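You operate a simulated robot arm through the tools that you are given. There is no shell and no other tool. Be economical: measure what you need, move in short steps, check, and stop when the job is done.

Carry out the task below with a simulated robot arm. There is one attempt and no reset: what you move stays moved.

TASK
Put the white can from the top of the cloth table on the white board.

Only the result counts: the job must be done as asked and must still hold three seconds after the hand-in. Knocking over, shifting, dropping, spilling or breaking anything else fails it. Flat cloth is picked up by pressing the open fingertips on it (5 to 10 N) and closing them slowly along it; thin cloth reads only 2 to 8 mm in the jaws.

THE ROBOT
A 7-joint arm with a two-finger parallel gripper, fixed in place. Base frame: the origin is at the foot of the arm, x ahead of it, y to its left, z up; the work surface is at about z = 800. Readings come in mm, degrees, newtons and seconds.
With the tool pointing down near the work surface it reaches from about 240 to 680 mm from the base axis. Its first joint turns from -66.0 to 66.0 degrees. Payload 2.4 kg.
The TCP is the grasp point between the finger pads, 30 mm short of the fingertips. In the tool frame z runs along the fingers and y along their closing line. Largest opening 94 mm; finger width 28, thickness 10; the body of the gripper, 50 by 96 mm, starts 55 mm behind the TCP.
Orientation is that of the tool frame in the base frame, as [roll, pitch, yaw] about the fixed x, y, z axes, in that order (R = Rz(yaw) Ry(pitch) Rx(roll)). With the fingers straight down and closing along the base's y, the tool's x points along the base's -x, its y along +y and its z along -z.

THE INTERFACE
- The arm moves only by the tool send_rows. Its argument "series" is a list of rows, each an object (a shift or turn left out is 0, a gripper value left out holds the last) with "angular": the turn, a rotation vector about the base's x, y, z in degrees, a list of three; "slide": the shift along the base's x, y, z in mm, a list of three; "gripper": the gripper command, from -1 (shut) to 1 (fully open), values between in proportion. In form: [{"angular": [wx, wy, wz], "slide": [dx, dy, dz], "gripper": gripper}, ...]. A call has 1 to 8 rows; each row is the pose to reach, as a shift and turn from the pose commanded when the call began. Each row takes 0.2 s and may step no farther than 50 mm and 8.6 degrees from the row before; otherwise, or with a gripper value out of range, the whole call is refused. Where a pose cannot be reached the arm comes as near as it can. A force on the tool above 40 N (or 10 N above the force at the start of the call, whichever is more), or a blocked arm, ends the call early, and 0.2 s more pass. The fingers move at their own pace (about 153 mm/s each) and stop on an object; they squeeze with about 25 N. The grip force told is the motor's: it shows also when the fingers shut on nothing. Time passes only in rows, and 0.2 s behind the last, so rows that repeat a pose let the fingers close. It gives the time, the measured TCP pose, the force on the tool (base axes), the opening and the grip force at its end, in the units of the frame above (readings bear some noise), and new pictures: "show" is both (left out), scene, wrist or none.
- Cameras (640 x 400 px; columns grow to the right, rows downward): "scene" is fixed at [57, 507.3, 1429.4]; the picture's right is [-0.39, -0.92, 0.00], its down [-0.64, 0.27, -0.71] and it looks along [0.66, -0.28, -0.70] (base axes); focal length 337 px, centre (320, 200). "wrist" rides on the gripper at [-37, 0, -58] in the tool frame; the picture's right is [0.00, -1.00, 0.00], its down [0.97, 0.00, -0.24] and it looks along [0.24, 0.00, 0.97] (tool axes); focal length 218 px, centre (320, 200).
- point_at(camera, pixels): for up to 12 pixels [column, row] of the newest picture of that camera ("zoom" is the newest enlarged one), the place [x, y, z] in the base frame of the surface seen there, good to about 3 mm. No time passes.
- enlarge(camera, box): a new picture of the part [left, top, right, bottom] of that camera's present view, enlarged. No time passes.
- finish_job(): hands the job in; it is judged then, once.

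Work in short steps. Measure before you move; look again where a grasp or a placing could have gone wrong, and mend it. You have 60 turns and 150 pictures in all, those below and enlarged ones among them. Open the gripper and draw the arm clear of the work before you hand the job in, unless the task says otherwise; then end with one line.

The tools are called after "Request:" by a JSON object that holds its "api" and its "payload". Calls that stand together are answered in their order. send_rows: Moves the arm, as the interface text tells. Its arguments: {"type":"object","properties":{"series":{"type":"array"},"show":{"type":"string","enum":["both","scene","wrist","none"]}},"required":["series"]} The other tools are called the same way: point_at (camera, pixels) gives the place of the surface under pixels of a picture; enlarge (camera, box) takes an enlarged picture of a part of a camera's view; finish_job () hands the job in.

At the start:

```text
clock: 0.0
tcp_pos: [325.4, 253.5, 1134.3]
orientation: [-180.0, 0.0, -180.0]
force: [-0.8, 0.1, -0.8]
gripper_width: 93.8
finger_force: 0.1
```

scene: 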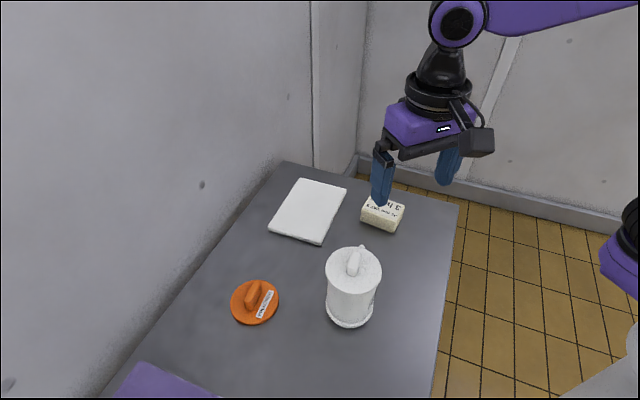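
wrist: 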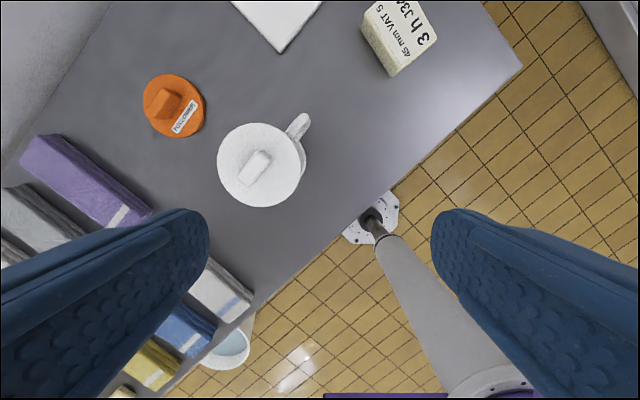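

The scene shows a white lidded vessel at (352,285), a white board at (308,210), a block at (382,213) and an orange lid at (255,302). I'll enlarge both views and measure them.

Request:
{"api": "enlarge", "payload": {"camera": "scene", "box": [200, 160, 460, 340]}}

Request:
{"api": "enlarge", "payload": {"camera": "wrist", "box": [120, 0, 460, 220]}}

Request:
{"api": "point_at", "payload": {"camera": "scene", "pixels": [[352, 262], [340, 275], [373, 275], [349, 325], [301, 179], [346, 188], [320, 242], [270, 229], [308, 210], [255, 315], [410, 260], [361, 250]]}}

Request:
{"api": "point_at", "payload": {"camera": "wrist", "pixels": [[255, 166], [218, 162], [260, 205], [299, 125], [303, 160], [230, 140], [265, 123], [285, 195], [250, 240], [200, 220], [280, 155], [235, 185]]}}

```text
2.22 times, centred on (330, 250) of scene
```

zoom: 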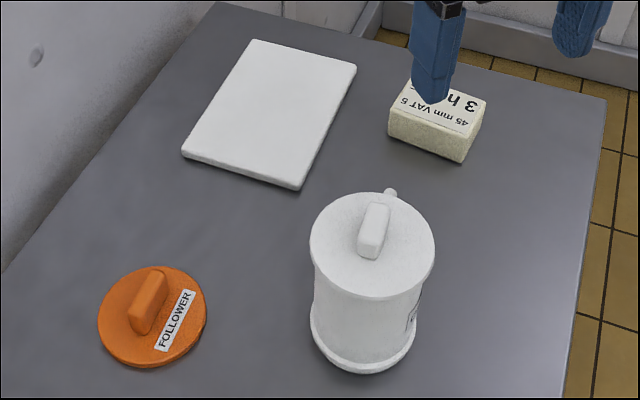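

```text
1.82 times, centred on (290, 110) of wrist
```

zoom: 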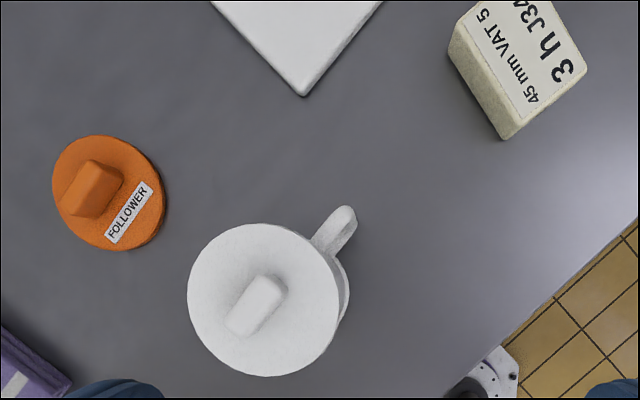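

```text
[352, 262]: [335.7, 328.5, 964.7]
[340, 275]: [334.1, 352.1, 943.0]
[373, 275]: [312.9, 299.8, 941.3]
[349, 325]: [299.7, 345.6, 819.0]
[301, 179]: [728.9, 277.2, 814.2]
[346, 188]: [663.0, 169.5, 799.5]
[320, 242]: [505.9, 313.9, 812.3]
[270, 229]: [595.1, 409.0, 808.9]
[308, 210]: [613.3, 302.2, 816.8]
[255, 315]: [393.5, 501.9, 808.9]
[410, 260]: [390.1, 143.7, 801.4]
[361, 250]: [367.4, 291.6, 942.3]
```

```text
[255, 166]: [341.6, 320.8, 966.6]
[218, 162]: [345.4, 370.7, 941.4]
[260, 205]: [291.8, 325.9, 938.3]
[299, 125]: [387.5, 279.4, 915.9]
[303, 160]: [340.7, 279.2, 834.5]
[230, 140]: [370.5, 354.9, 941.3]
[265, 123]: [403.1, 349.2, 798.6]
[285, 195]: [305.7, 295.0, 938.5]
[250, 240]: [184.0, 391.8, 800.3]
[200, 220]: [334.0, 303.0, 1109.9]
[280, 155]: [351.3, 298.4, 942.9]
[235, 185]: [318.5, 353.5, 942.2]
```

The vessel's top is at z≈942 with a knob up to 967. It has a handle towards (+x,-y) and a label on its right side. I'll zoom in closer on the label and the handle.

Request:
{"api": "enlarge", "payload": {"camera": "scene", "box": [310, 235, 400, 335]}}

Request:
{"api": "enlarge", "payload": {"camera": "wrist", "box": [200, 100, 330, 215]}}

Request:
{"api": "enlarge", "payload": {"camera": "wrist", "box": [0, 120, 300, 400]}}

```text
4.00 times, centred on (355, 285) of scene
```

zoom: 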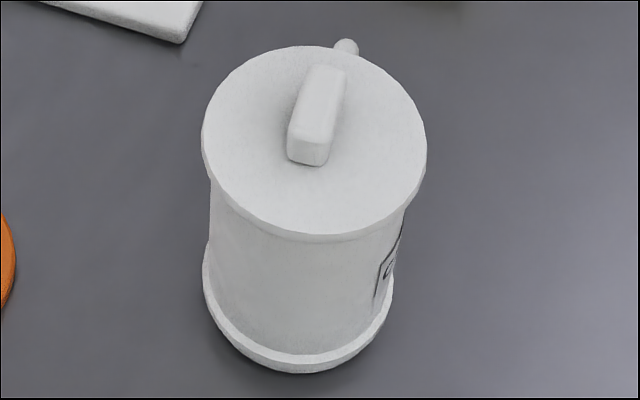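

```text
3.48 times, centred on (265, 158) of wrist
```

zoom: 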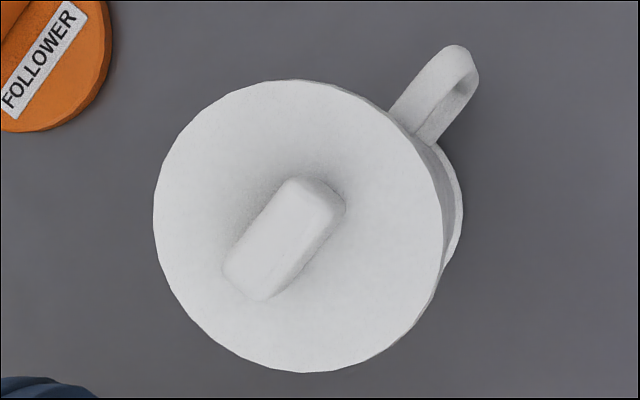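

```text
1.43 times, centred on (150, 260) of wrist
```

zoom: 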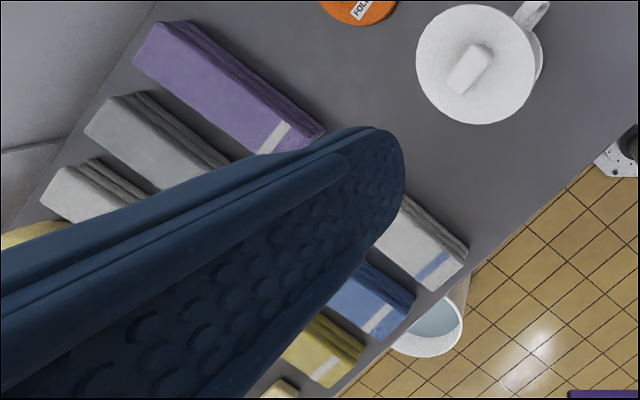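

The lid overhangs the body and may be loose, so I won't use the knob for now. I'll move to the -y side and tilt about 40° to look at the handle and label.

Request:
{"api": "send_rows", "payload": {"series": [{"slide": [0, -20, -16], "angular": [8, 0, 0], "gripper": 1}, {"slide": [5, -45, -32], "angular": [16, 0, 0]}, {"slide": [10, -70, -48], "angular": [24, 0, 0]}, {"slide": [15, -95, -64], "angular": [32, 0, 0]}, {"slide": [20, -110, -80], "angular": [40, 0, 0]}, {"slide": [20, -120, -90], "angular": [45, 0, 0]}]}}

```text
clock: 1.4
tcp_pos: [344.4, 134.0, 1046.0]
orientation: [134.8, 0.1, 180.0]
force: [0.9, 0.0, 0.3]
gripper_width: 93.9
finger_force: 0.2
```

scene: 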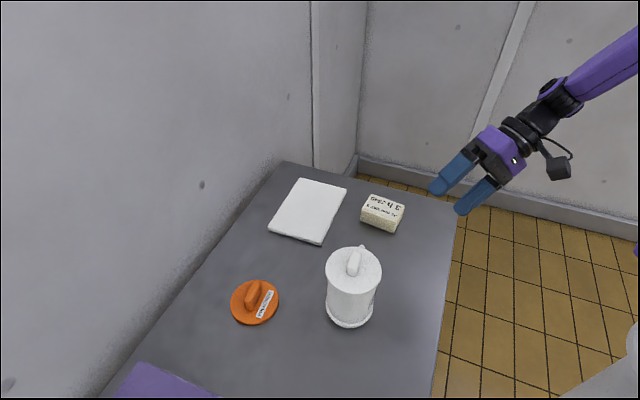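
wrist: 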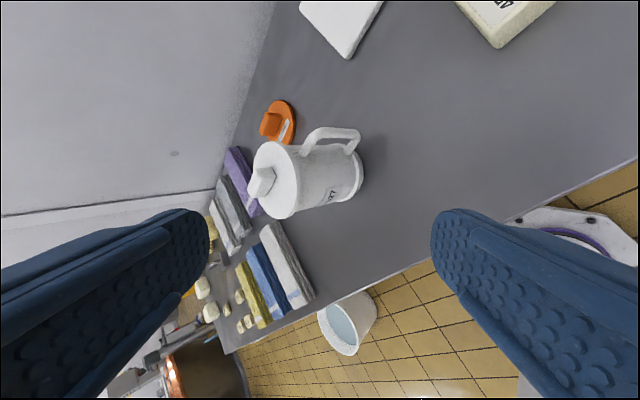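

The label and the handle are now visible, so I'll zoom in on them.

Request:
{"api": "enlarge", "payload": {"camera": "wrist", "box": [240, 115, 380, 225]}}

Request:
{"api": "point_at", "payload": {"camera": "wrist", "pixels": [[352, 134], [330, 132], [315, 137], [348, 148], [350, 165], [330, 165], [310, 170], [305, 150], [356, 142], [340, 130]]}}

Request:
{"api": "enlarge", "payload": {"camera": "wrist", "box": [180, 140, 340, 340]}}

```text
3.64 times, centred on (310, 170) of wrist
```

zoom: 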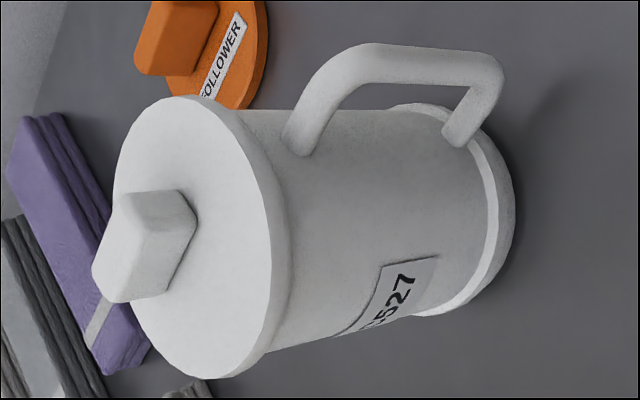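

```text
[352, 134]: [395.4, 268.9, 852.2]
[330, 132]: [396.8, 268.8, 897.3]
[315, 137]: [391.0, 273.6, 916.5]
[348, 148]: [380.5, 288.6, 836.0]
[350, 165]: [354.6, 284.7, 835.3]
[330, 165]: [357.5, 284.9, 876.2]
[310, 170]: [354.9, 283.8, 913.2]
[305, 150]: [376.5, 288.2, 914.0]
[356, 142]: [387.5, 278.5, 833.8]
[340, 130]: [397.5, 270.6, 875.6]
```

```text
2.00 times, centred on (260, 240) of wrist
```

zoom: 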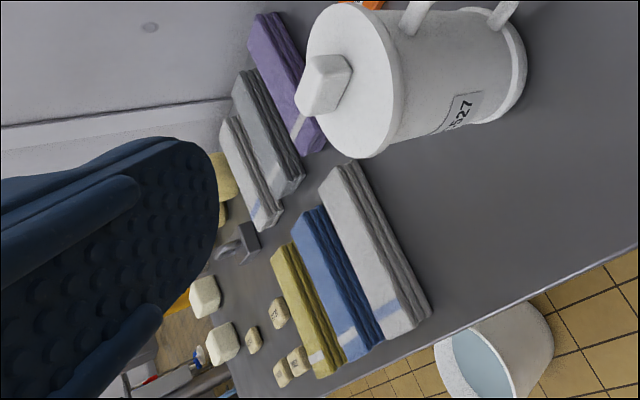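

The vessel is "…527". Its body is about 87 mm across under a lid about 100 mm wide, and the handle sits at -45°. I plan a level side grasp on the body, pointing along +x. First I'll measure the cloth stacks on that side, the body and the lid.

Request:
{"api": "point_at", "payload": {"camera": "wrist", "pixels": [[265, 233], [278, 223], [305, 300], [285, 300], [228, 178], [237, 147], [255, 210], [293, 175], [330, 195], [318, 145], [360, 175], [285, 200]]}}

Request:
{"api": "point_at", "payload": {"camera": "scene", "pixels": [[329, 300], [345, 305], [360, 305], [372, 300], [372, 310], [328, 275], [353, 300], [329, 312], [349, 318], [165, 380], [381, 274], [326, 268]]}}

```text
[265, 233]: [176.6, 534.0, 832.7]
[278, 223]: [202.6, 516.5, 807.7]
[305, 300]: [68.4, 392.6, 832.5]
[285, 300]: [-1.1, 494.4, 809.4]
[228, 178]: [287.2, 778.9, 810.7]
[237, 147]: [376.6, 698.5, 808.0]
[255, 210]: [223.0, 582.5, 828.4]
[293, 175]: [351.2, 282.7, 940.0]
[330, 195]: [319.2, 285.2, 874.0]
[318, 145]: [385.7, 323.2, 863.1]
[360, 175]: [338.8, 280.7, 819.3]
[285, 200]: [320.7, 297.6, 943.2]
```

```text
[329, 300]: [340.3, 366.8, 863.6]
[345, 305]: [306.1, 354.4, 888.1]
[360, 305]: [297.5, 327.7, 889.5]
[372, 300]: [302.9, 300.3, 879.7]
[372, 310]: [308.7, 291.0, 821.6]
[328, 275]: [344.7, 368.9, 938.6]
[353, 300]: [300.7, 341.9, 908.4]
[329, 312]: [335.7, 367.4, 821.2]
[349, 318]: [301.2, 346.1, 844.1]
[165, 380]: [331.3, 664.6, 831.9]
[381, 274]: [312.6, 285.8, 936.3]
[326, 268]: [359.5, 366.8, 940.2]
```

The body centre is about (339.5, 325) with a diameter of about 87 mm, and the cloths are low (832) and well away. I'll level the tool and move to the -x side at height.

Request:
{"api": "send_rows", "payload": {"series": [{"slide": [-10, 20, 15], "angular": [-8, 0, 0]}, {"slide": [-25, 55, 30], "angular": [-16, 0, 0]}, {"slide": [-40, 90, 45], "angular": [-24, 0, 0]}, {"slide": [-55, 120, 55], "angular": [-32, 0, 0]}, {"slide": [-75, 155, 60], "angular": [-40, 0, 0]}, {"slide": [-95, 191, 60], "angular": [-45, 0, 0]}], "show": "none"}}

Request:
{"api": "send_rows", "payload": {"series": [{"angular": [0, -8, 0]}, {"angular": [0, -16, 0]}, {"angular": [0, -24, 0]}, {"angular": [0, -32, 0]}, {"angular": [0, -40, 0]}, {"angular": [0, -45, 0]}]}}

```text
clock: 2.8
tcp_pos: [252.1, 323.3, 1104.0]
orientation: [-179.9, 0.2, -179.9]
force: [0.1, -0.4, -0.2]
gripper_width: 94.0
finger_force: 0.0
```

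```text
clock: 4.2
tcp_pos: [251.6, 324.0, 1105.1]
orientation: [-180.0, 45.1, -179.9]
force: [0.1, 0.3, -0.2]
gripper_width: 93.9
finger_force: 0.1
```

scene: 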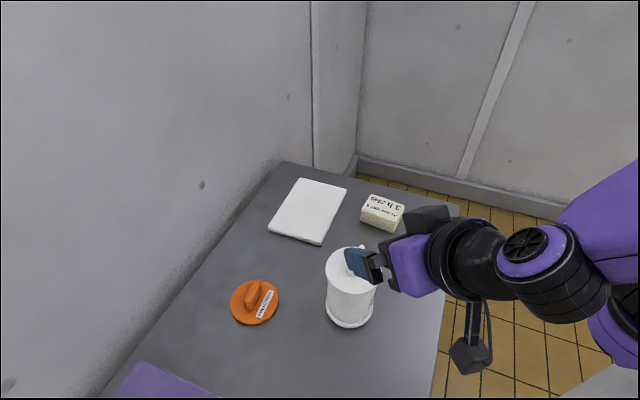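
wrist: 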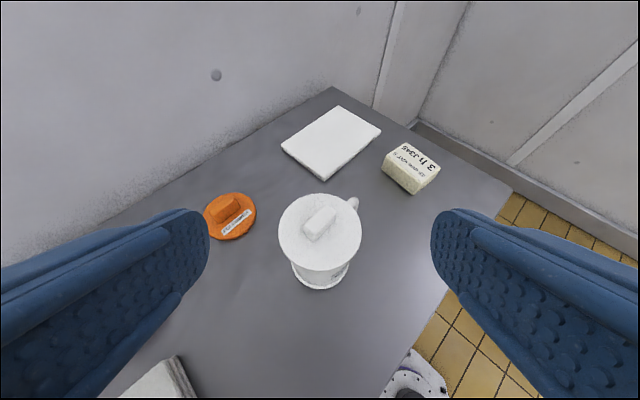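

A black box on a bracket hangs below the wrist at (470,355). I'll measure it, since it could reach the table in a level grasp.

Request:
{"api": "point_at", "payload": {"camera": "scene", "pixels": [[470, 360], [455, 350], [485, 345], [470, 310], [425, 218], [440, 210], [408, 270], [365, 262], [470, 340], [435, 260]]}}

Request:
{"api": "enlarge", "payload": {"camera": "scene", "box": [340, 170, 640, 390]}}

```text
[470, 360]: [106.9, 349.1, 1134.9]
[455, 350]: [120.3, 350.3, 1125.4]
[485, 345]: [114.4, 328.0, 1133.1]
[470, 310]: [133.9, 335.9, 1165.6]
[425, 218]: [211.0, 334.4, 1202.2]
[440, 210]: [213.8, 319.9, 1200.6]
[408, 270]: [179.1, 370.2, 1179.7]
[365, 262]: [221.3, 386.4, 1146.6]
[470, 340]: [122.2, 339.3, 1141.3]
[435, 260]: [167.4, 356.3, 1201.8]
```

```text
1.82 times, centred on (490, 280) of scene
```

zoom: 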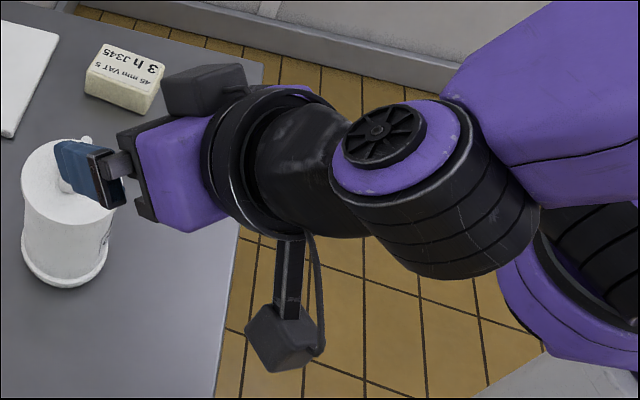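

The box sits about 80 mm to the tool's +x side, so a level grasp would put it on the table. I'll roll the tool 180° about its own axis here in free space, which puts the box on top and the small camera below.

Request:
{"api": "send_rows", "payload": {"series": [{"angular": [-5.6, 0, 5.6]}, {"angular": [-11.3, 0, 11.3]}, {"angular": [-17, 0, 17]}, {"angular": [-22.6, 0, 22.6]}, {"angular": [-28.3, 0, 28.3]}, {"angular": [-33.9, 0, 33.9]}, {"angular": [-39.6, 0, 39.6]}, {"angular": [-45, 0, 45]}], "show": "none"}}

Request:
{"api": "send_rows", "payload": {"series": [{"angular": [-5.6, 0, 5.6]}, {"angular": [-11.3, 0, 11.3]}, {"angular": [-17, 0, 17]}, {"angular": [-22.6, 0, 22.6]}, {"angular": [-28.3, 0, 28.3]}, {"angular": [-33.9, 0, 33.9]}, {"angular": [-39.6, 0, 39.6]}, {"angular": [-45, 0, 45]}]}}

```text
clock: 6.0
tcp_pos: [249.8, 325.0, 1104.4]
orientation: [-138.1, 18.2, -109.2]
force: [0.0, 0.3, -0.2]
gripper_width: 94.3
finger_force: 0.1
```

```text
clock: 7.8
tcp_pos: [250.9, 325.1, 1104.3]
orientation: [-141.6, -25.5, -61.6]
force: [0.1, 0.4, -0.4]
gripper_width: 94.2
finger_force: 0.1
```

scene: 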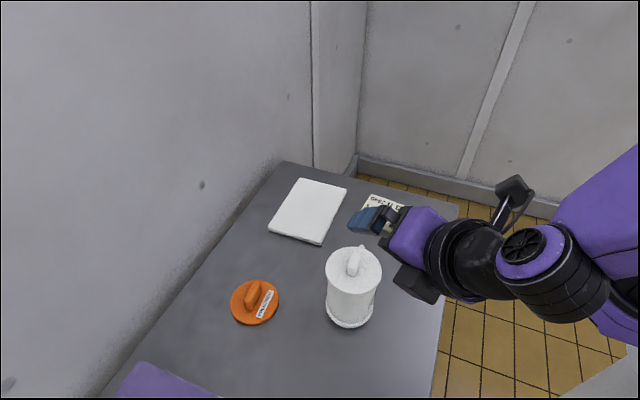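
wrist: 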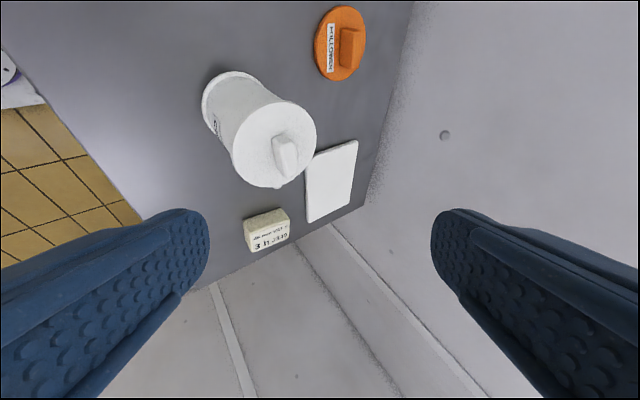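

The roll is going well, so I'll finish the remaining 52.7°.

Request:
{"api": "send_rows", "payload": {"series": [{"angular": [-5.6, 0, 5.6]}, {"angular": [-11.3, 0, 11.3]}, {"angular": [-17, 0, 17]}, {"angular": [-22.6, 0, 22.6]}, {"angular": [-28.3, 0, 28.3]}, {"angular": [-33.9, 0, 33.9]}, {"angular": [-37.26, 0, 37.26]}], "show": "none"}}

Request:
{"api": "send_rows", "payload": {"series": [{"angular": [0, -8, 0], "slide": [-5, 0, -10]}, {"angular": [0, -16, 0], "slide": [-10, 0, -20]}, {"angular": [0, -24, 0], "slide": [-15, 0, -30]}, {"angular": [0, -32, 0], "slide": [-15, 0, -40]}, {"angular": [0, -40, 0], "slide": [-15, 0, -50]}, {"angular": [0, -45, 0], "slide": [-15, 0, -60]}]}}

```text
clock: 9.4
tcp_pos: [250.0, 323.5, 1104.6]
orientation: [179.9, -45.0, 0.2]
force: [1.0, 0.9, -0.7]
gripper_width: 94.2
finger_force: 0.0
```

```text
clock: 10.8
tcp_pos: [236.0, 324.7, 1044.6]
orientation: [-46.3, -89.9, -133.7]
force: [-0.5, 0.0, -0.3]
gripper_width: 93.7
finger_force: 0.1
```

scene: 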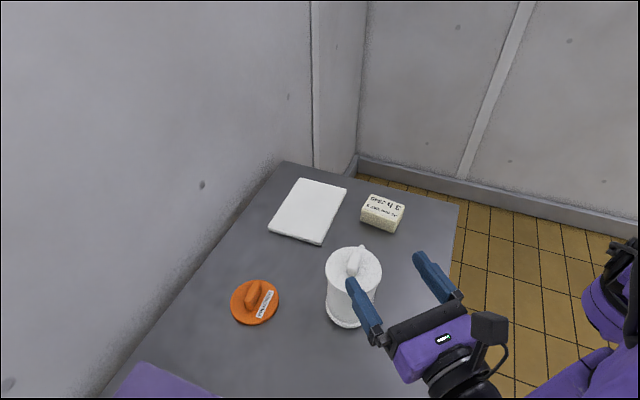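
wrist: 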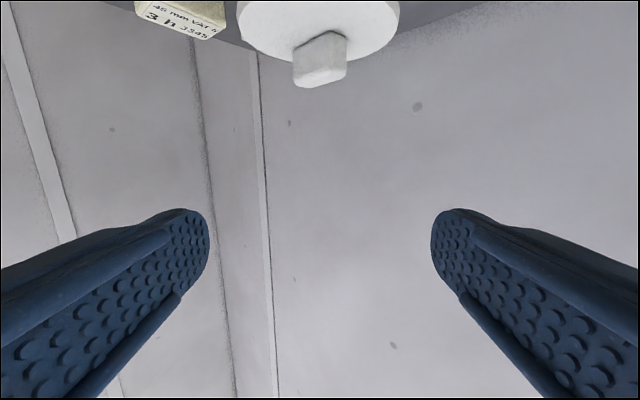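

Level grasp posture achieved, and the lid (cols 238–400, centre 319) is well centred. I'll descend to z≈890 behind the can.

Request:
{"api": "send_rows", "payload": {"series": [{"slide": [0, 0, -35]}, {"slide": [0, 0, -70]}, {"slide": [0, 0, -105]}, {"slide": [0, 0, -130]}, {"slide": [0, 0, -154]}]}}

```text
clock: 12.0
tcp_pos: [235.7, 326.2, 889.1]
orientation: [65.8, -89.9, 114.3]
force: [0.0, -0.5, 0.2]
gripper_width: 94.0
finger_force: 0.0
```

scene: 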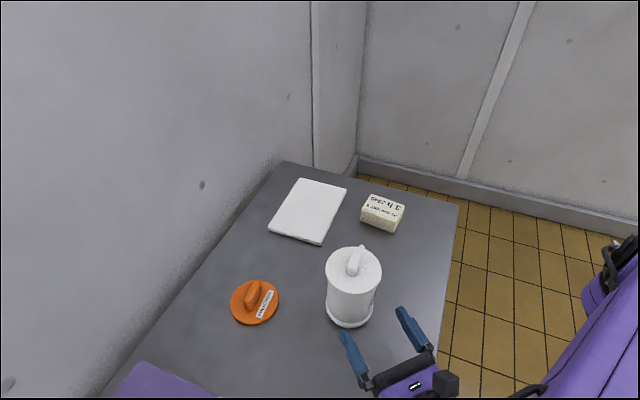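
wrist: 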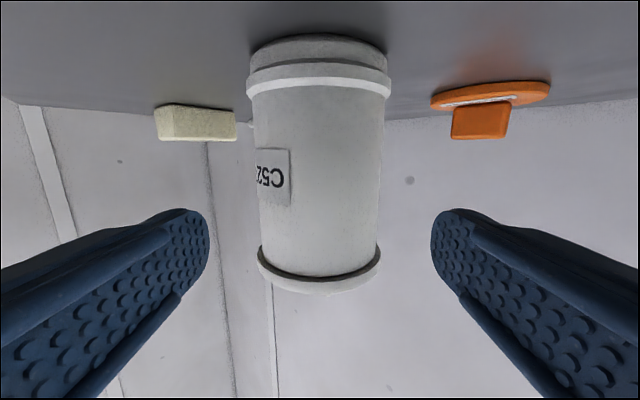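

The body edges are near cols 256 and 380 at row 200. I'll zoom in to measure the diameter and centre precisely.

Request:
{"api": "enlarge", "payload": {"camera": "wrist", "box": [240, 150, 400, 250]}}

Request:
{"api": "point_at", "payload": {"camera": "wrist", "pixels": [[258, 200], [262, 200], [270, 200], [290, 200], [320, 200], [350, 200], [370, 200], [376, 200], [379, 200], [320, 255], [320, 285], [320, 80]]}}

```text
4.00 times, centred on (320, 200) of wrist
```

zoom: 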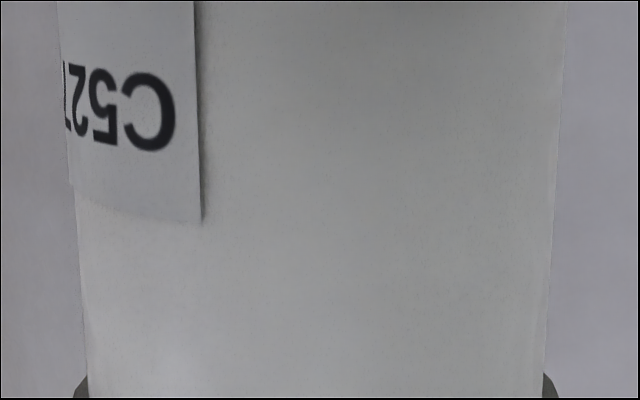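

```text
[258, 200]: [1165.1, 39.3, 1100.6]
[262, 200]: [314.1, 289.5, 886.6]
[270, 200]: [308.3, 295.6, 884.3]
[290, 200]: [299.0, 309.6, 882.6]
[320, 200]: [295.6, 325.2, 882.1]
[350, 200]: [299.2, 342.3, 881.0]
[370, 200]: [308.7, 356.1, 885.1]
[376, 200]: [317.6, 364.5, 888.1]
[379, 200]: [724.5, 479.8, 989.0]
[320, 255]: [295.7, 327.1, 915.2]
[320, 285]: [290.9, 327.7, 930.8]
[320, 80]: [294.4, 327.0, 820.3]
```

The diameter is about 88 mm and the axis is at (339.6, 325.6), which leaves 3 mm of clearance per side. I'll advance slowly to TCP x≈325 with a -0.5 mm y correction.

Request:
{"api": "send_rows", "payload": {"series": [{"slide": [20, -0.5, 1], "gripper": 1}, {"slide": [38, -0.5, 1]}, {"slide": [46, -0.5, 1]}, {"slide": [54, -0.5, 1]}, {"slide": [60, -0.5, 1]}]}}

```text
clock: 13.2
tcp_pos: [294.9, 324.8, 891.2]
orientation: [-94.3, -90.0, -85.8]
force: [0.3, -0.5, 0.6]
gripper_width: 93.8
finger_force: 0.1
```

scene: 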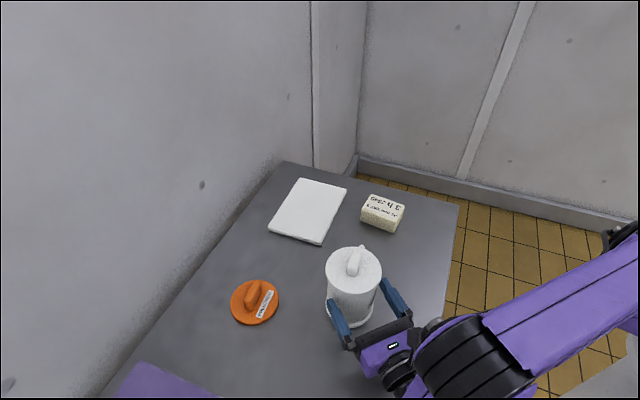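
wrist: 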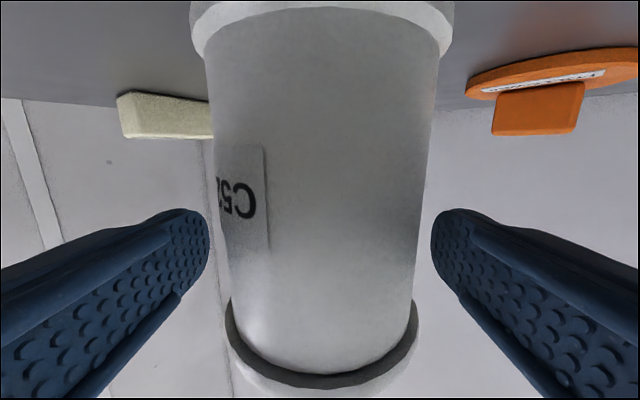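

The body is still centred between the fingers (edges ≈216 and 424). I'll go the last 31 mm slowly.

Request:
{"api": "send_rows", "payload": {"series": [{"slide": [6, 0.3, 0]}, {"slide": [12, 0.3, 0]}, {"slide": [18, 0.3, 0]}, {"slide": [25, 0.3, 0]}, {"slide": [31, 0.3, 0]}]}}

```text
clock: 14.4
tcp_pos: [326.4, 323.4, 891.6]
orientation: [112.0, -89.9, 68.0]
force: [-0.6, -0.9, 0.1]
gripper_width: 94.0
finger_force: 0.0
```

scene: 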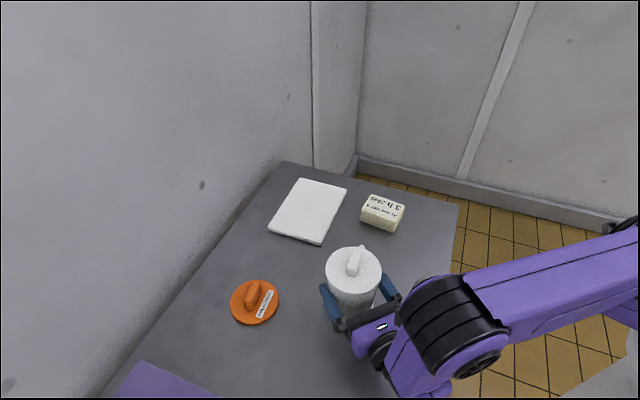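
wrist: 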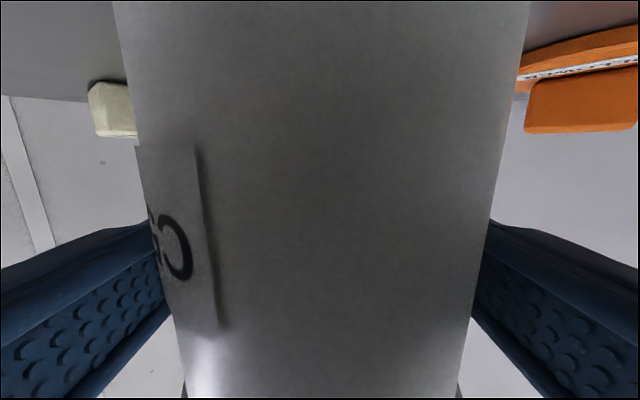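

No contact force and the fingers straddle the body at cols 160 and 485. I'll close gently in steps.

Request:
{"api": "send_rows", "payload": {"series": [{"gripper": 0.9}, {"gripper": 0.8}, {"gripper": 0.6}, {"gripper": 0.3}, {"gripper": -1}, {"gripper": -1}, {"gripper": -1}]}}

```text
clock: 16.0
tcp_pos: [327.5, 324.7, 891.3]
orientation: [-68.2, -90.0, -111.7]
force: [-0.1, 1.0, 1.7]
gripper_width: 88.1
finger_force: 25.7
```

scene: 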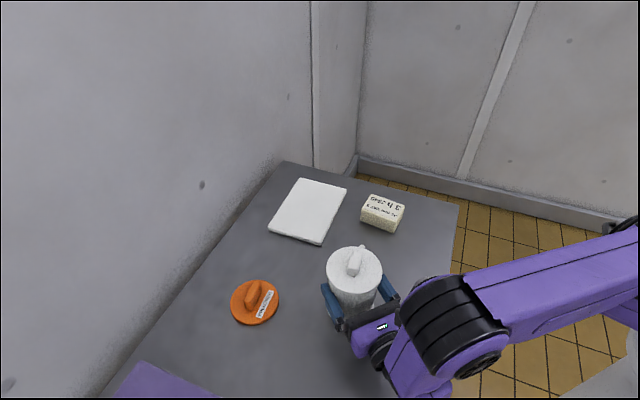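
wrist: 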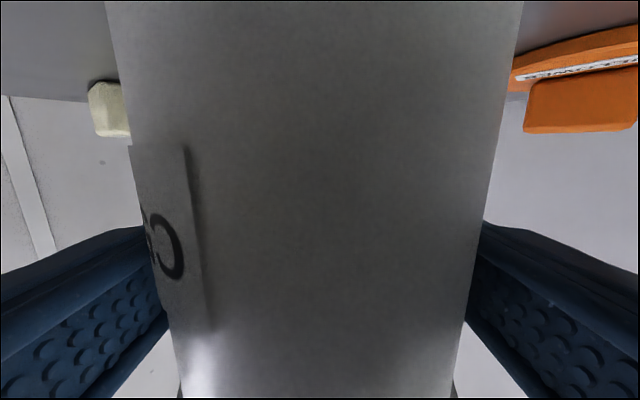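

Gripped at 88.1 mm with 25.7 N. I'll lift slowly by 45 mm and check for slip.

Request:
{"api": "send_rows", "payload": {"series": [{"slide": [0, 0, 3]}, {"slide": [0, 0, 8]}, {"slide": [0, 0, 16]}, {"slide": [0, 0, 26]}, {"slide": [0, 0, 36]}, {"slide": [0, 0, 45]}, {"slide": [0, 0, 45]}]}}

```text
clock: 17.6
tcp_pos: [324.8, 325.0, 937.7]
orientation: [-30.0, -90.0, -150.1]
force: [0.0, -0.1, -1.8]
gripper_width: 87.8
finger_force: 24.5
```

scene: 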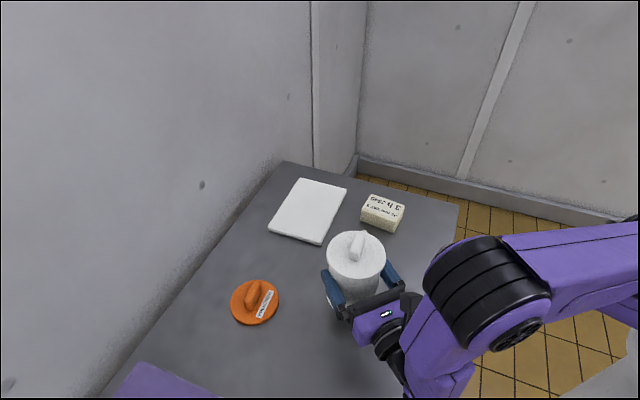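
wrist: 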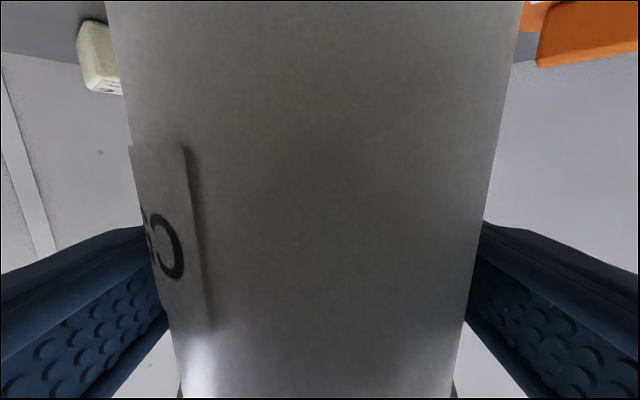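

Clean lift: no slip, light load. I'll measure the board's corners and the block before travelling.

Request:
{"api": "enlarge", "payload": {"camera": "scene", "box": [255, 170, 415, 270]}}

Request:
{"api": "point_at", "payload": {"camera": "zoom", "pixels": [[66, 222], [190, 44], [355, 76], [250, 280], [210, 160], [490, 115], [430, 200], [540, 240], [590, 145], [130, 260], [290, 190], [120, 140]]}}

```text
4.00 times, centred on (335, 220) of scene
```

zoom: 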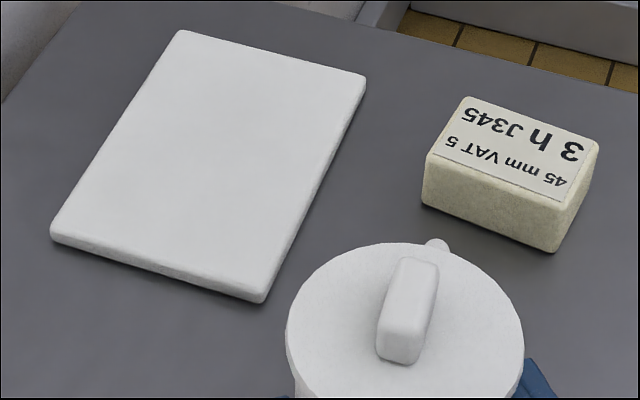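

```text
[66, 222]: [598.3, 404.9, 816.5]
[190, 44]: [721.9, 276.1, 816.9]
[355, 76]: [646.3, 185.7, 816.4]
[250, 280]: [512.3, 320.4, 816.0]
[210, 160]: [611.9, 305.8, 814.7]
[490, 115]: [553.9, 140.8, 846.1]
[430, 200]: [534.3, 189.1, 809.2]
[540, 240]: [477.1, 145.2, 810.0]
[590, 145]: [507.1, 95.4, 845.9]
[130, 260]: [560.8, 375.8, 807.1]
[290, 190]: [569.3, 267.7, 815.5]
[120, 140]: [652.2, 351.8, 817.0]
```

The board's centre is about (620, 297) with its top at 816, and the block is well clear (y<190). I'll carry the can towards an axis position of (612, 304) in gentle steps.

Request:
{"api": "send_rows", "payload": {"series": [{"slide": [8, -1, 2]}, {"slide": [24, -2, 4]}, {"slide": [44, -4, 5]}, {"slide": [64, -6, 5]}, {"slide": [84, -8, 5]}, {"slide": [104, -9, 5]}, {"slide": [122, -10, 5]}, {"slide": [136, -11, 5]}], "show": "scene"}}

Request:
{"api": "send_rows", "payload": {"series": [{"slide": [14, -1, 0]}, {"slide": [34, -2, 0]}, {"slide": [54, -4, 0]}, {"slide": [74, -5, 0]}, {"slide": [94, -7, 0]}, {"slide": [112, -8, 0]}, {"slide": [128, -9, 0]}, {"slide": [137, -10, 0]}]}}

```text
clock: 19.4
tcp_pos: [462.5, 313.5, 940.8]
orientation: [160.3, -90.0, 19.8]
force: [0.1, 0.1, -1.9]
gripper_width: 87.9
finger_force: 25.0
```

scene: 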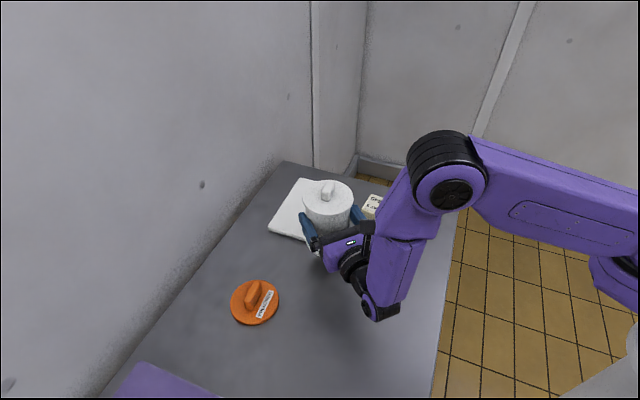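

```text
clock: 21.2
tcp_pos: [599.1, 304.1, 940.1]
orientation: [-56.5, -90.0, -123.6]
force: [-0.4, 0.7, -1.7]
gripper_width: 88.1
finger_force: 25.3
```

scene: 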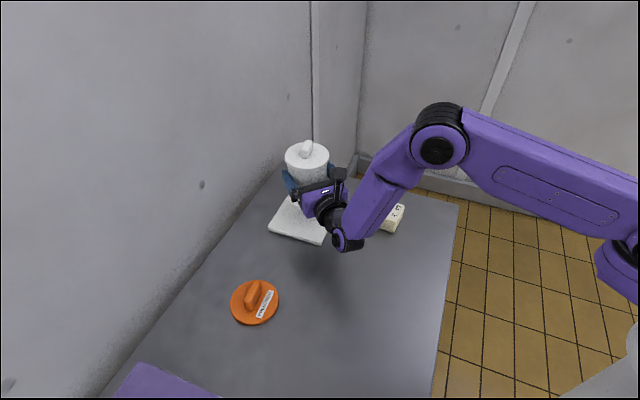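
wrist: 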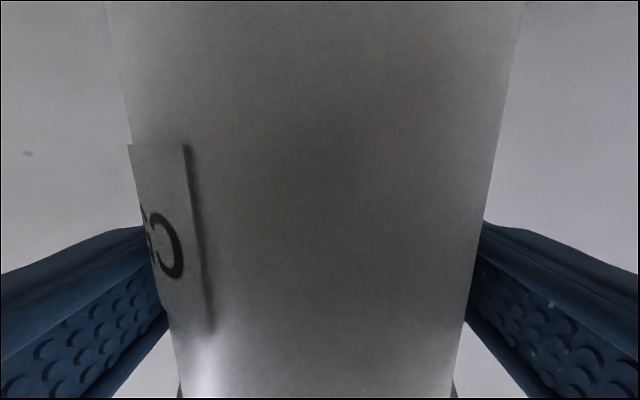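

The can is over the board. I'll lower it 30 mm, then in small steps until it touches.

Request:
{"api": "send_rows", "payload": {"series": [{"slide": [0, 0, -8]}, {"slide": [0, 0, -16]}, {"slide": [0, 0, -24]}, {"slide": [0, 0, -29]}, {"slide": [0, 0, -31]}], "show": "scene"}}

Request:
{"api": "send_rows", "payload": {"series": [{"slide": [0, 0, -1]}, {"slide": [0, 0, -2]}, {"slide": [0, 0, -2]}], "show": "none"}}

```text
clock: 22.4
tcp_pos: [599.3, 303.0, 910.2]
orientation: [38.7, -90.0, 141.3]
force: [0.4, 0.5, -2.5]
gripper_width: 88.1
finger_force: 24.5
```

scene: 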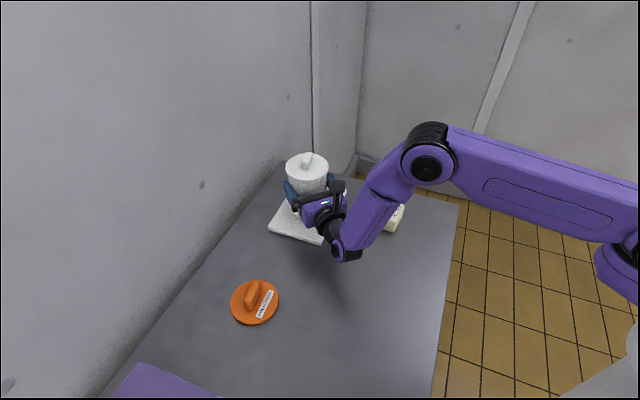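

```text
clock: 23.2
tcp_pos: [598.7, 302.9, 908.8]
orientation: [60.6, -89.9, 119.2]
force: [0.0, 0.0, -2.6]
gripper_width: 87.7
finger_force: 25.1
```

No contact yet, so I'll continue down in 1 mm steps.

Request:
{"api": "send_rows", "payload": {"series": [{"slide": [0, 0, -1]}, {"slide": [0, 0, -1]}], "show": "none"}}

Request:
{"api": "send_rows", "payload": {"series": [{"slide": [0, 0, -1]}, {"slide": [0, 0, -1]}], "show": "none"}}

Request:
{"api": "enlarge", "payload": {"camera": "scene", "box": [250, 140, 410, 260]}}

```text
clock: 23.8
tcp_pos: [598.9, 304.2, 907.7]
orientation: [-20.9, -89.9, -159.1]
force: [-0.6, -0.4, 2.7]
gripper_width: 87.6
finger_force: 25.2
```

```text
clock: 24.4
tcp_pos: [600.1, 303.7, 908.2]
orientation: [-26.1, -89.8, -153.8]
force: [-2.7, -1.4, 12.7]
gripper_width: 88.1
finger_force: 25.4
```

```text
3.33 times, centred on (330, 200) of scene
```

zoom: 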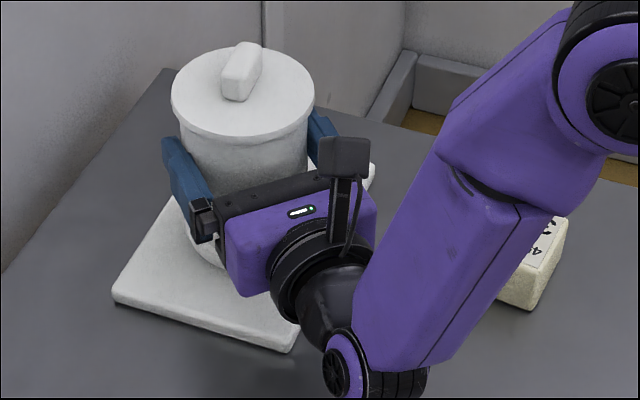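

Contact: force z has risen from -2.6 to +12.7 N, and the can stands upright on the board. I'll back off 0.8 mm and then open the gripper.

Request:
{"api": "send_rows", "payload": {"series": [{"slide": [0, 0, 0.8], "gripper": -1}, {"slide": [0, 0, 0.8], "gripper": 0.9}, {"slide": [0, 0, 0.8], "gripper": 1}, {"slide": [0, 0, 0.8], "gripper": 1}]}}

```text
clock: 25.4
tcp_pos: [598.7, 304.4, 906.9]
orientation: [20.0, -90.0, 160.0]
force: [0.4, 0.0, 1.0]
gripper_width: 93.8
finger_force: 0.1
```

scene: 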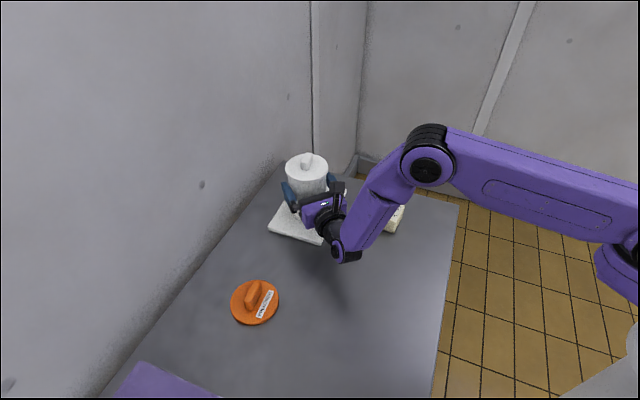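
wrist: 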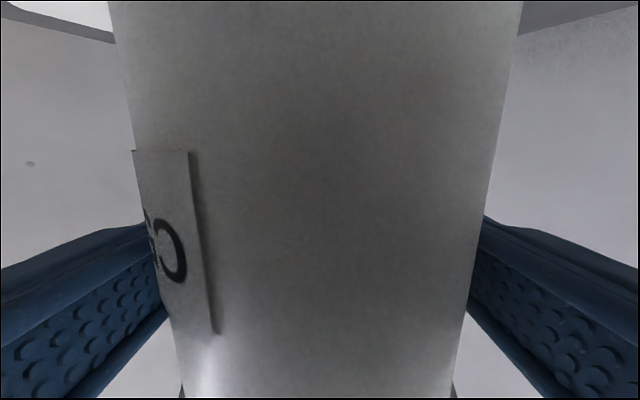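

Released at 93.8 mm with the can standing. I'll retreat slowly straight back along -x.

Request:
{"api": "send_rows", "payload": {"series": [{"slide": [-6, -0.5, 0]}, {"slide": [-14, -0.5, 0]}, {"slide": [-24, -0.5, 0]}, {"slide": [-36, -0.5, 0]}, {"slide": [-50, -0.5, 0]}, {"slide": [-70, -0.5, 0]}, {"slide": [-95, -0.5, 0]}, {"slide": [-125, -0.5, 0]}]}}

```text
clock: 27.2
tcp_pos: [473.6, 303.2, 908.3]
orientation: [-148.5, -90.0, -31.5]
force: [0.4, -0.3, 0.1]
gripper_width: 94.0
finger_force: 0.1
```

scene: 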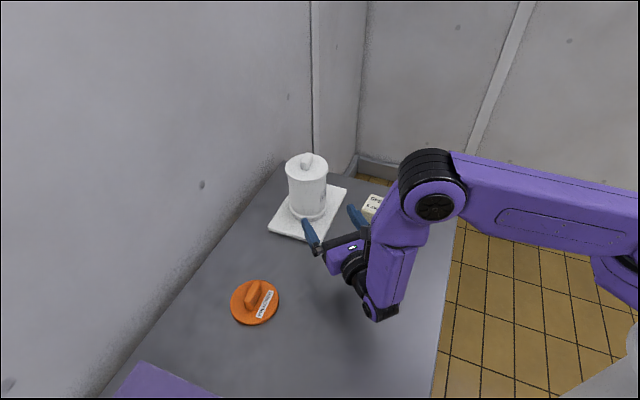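
wrist: 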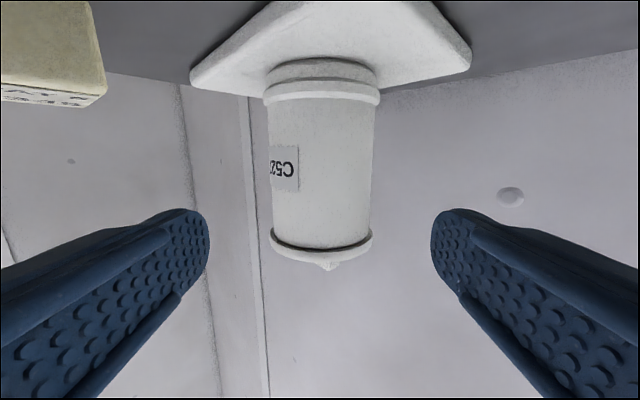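

The can stands upright on the board with the lid seated. I'll draw the arm back and up for a final check.

Request:
{"api": "send_rows", "payload": {"series": [{"slide": [-20, 0, 30]}, {"slide": [-45, 0, 65]}, {"slide": [-75, 0, 100]}, {"slide": [-105, 0, 130]}, {"slide": [-135, 0, 150]}], "show": "none"}}

Request:
{"api": "enlarge", "payload": {"camera": "scene", "box": [220, 140, 440, 340]}}

```text
clock: 28.4
tcp_pos: [339.1, 300.9, 1057.0]
orientation: [167.6, -90.0, 12.2]
force: [0.1, -0.1, -0.3]
gripper_width: 94.0
finger_force: 0.1
```

```text
2.00 times, centred on (330, 240) of scene
```

zoom: 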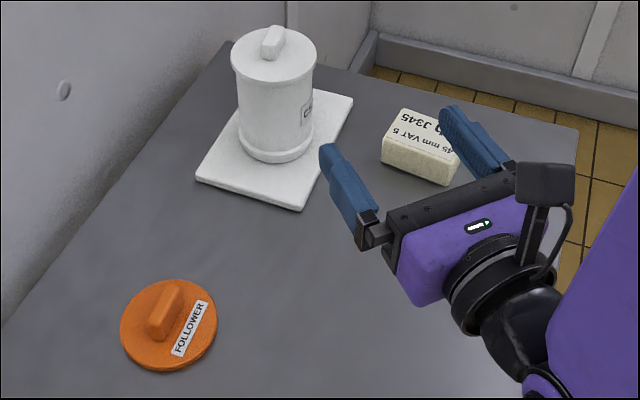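

The can is upright on the board, nothing else has moved, and the arm is clear with the gripper open. I'll hand the job in.

Request:
{"api": "finish_job", "payload": {}}

```text
The job is handed in.
```

The white can is standing upright on the white board with its lid in place; nothing else looked moved in the final picture, and the arm is clear with the gripper open.
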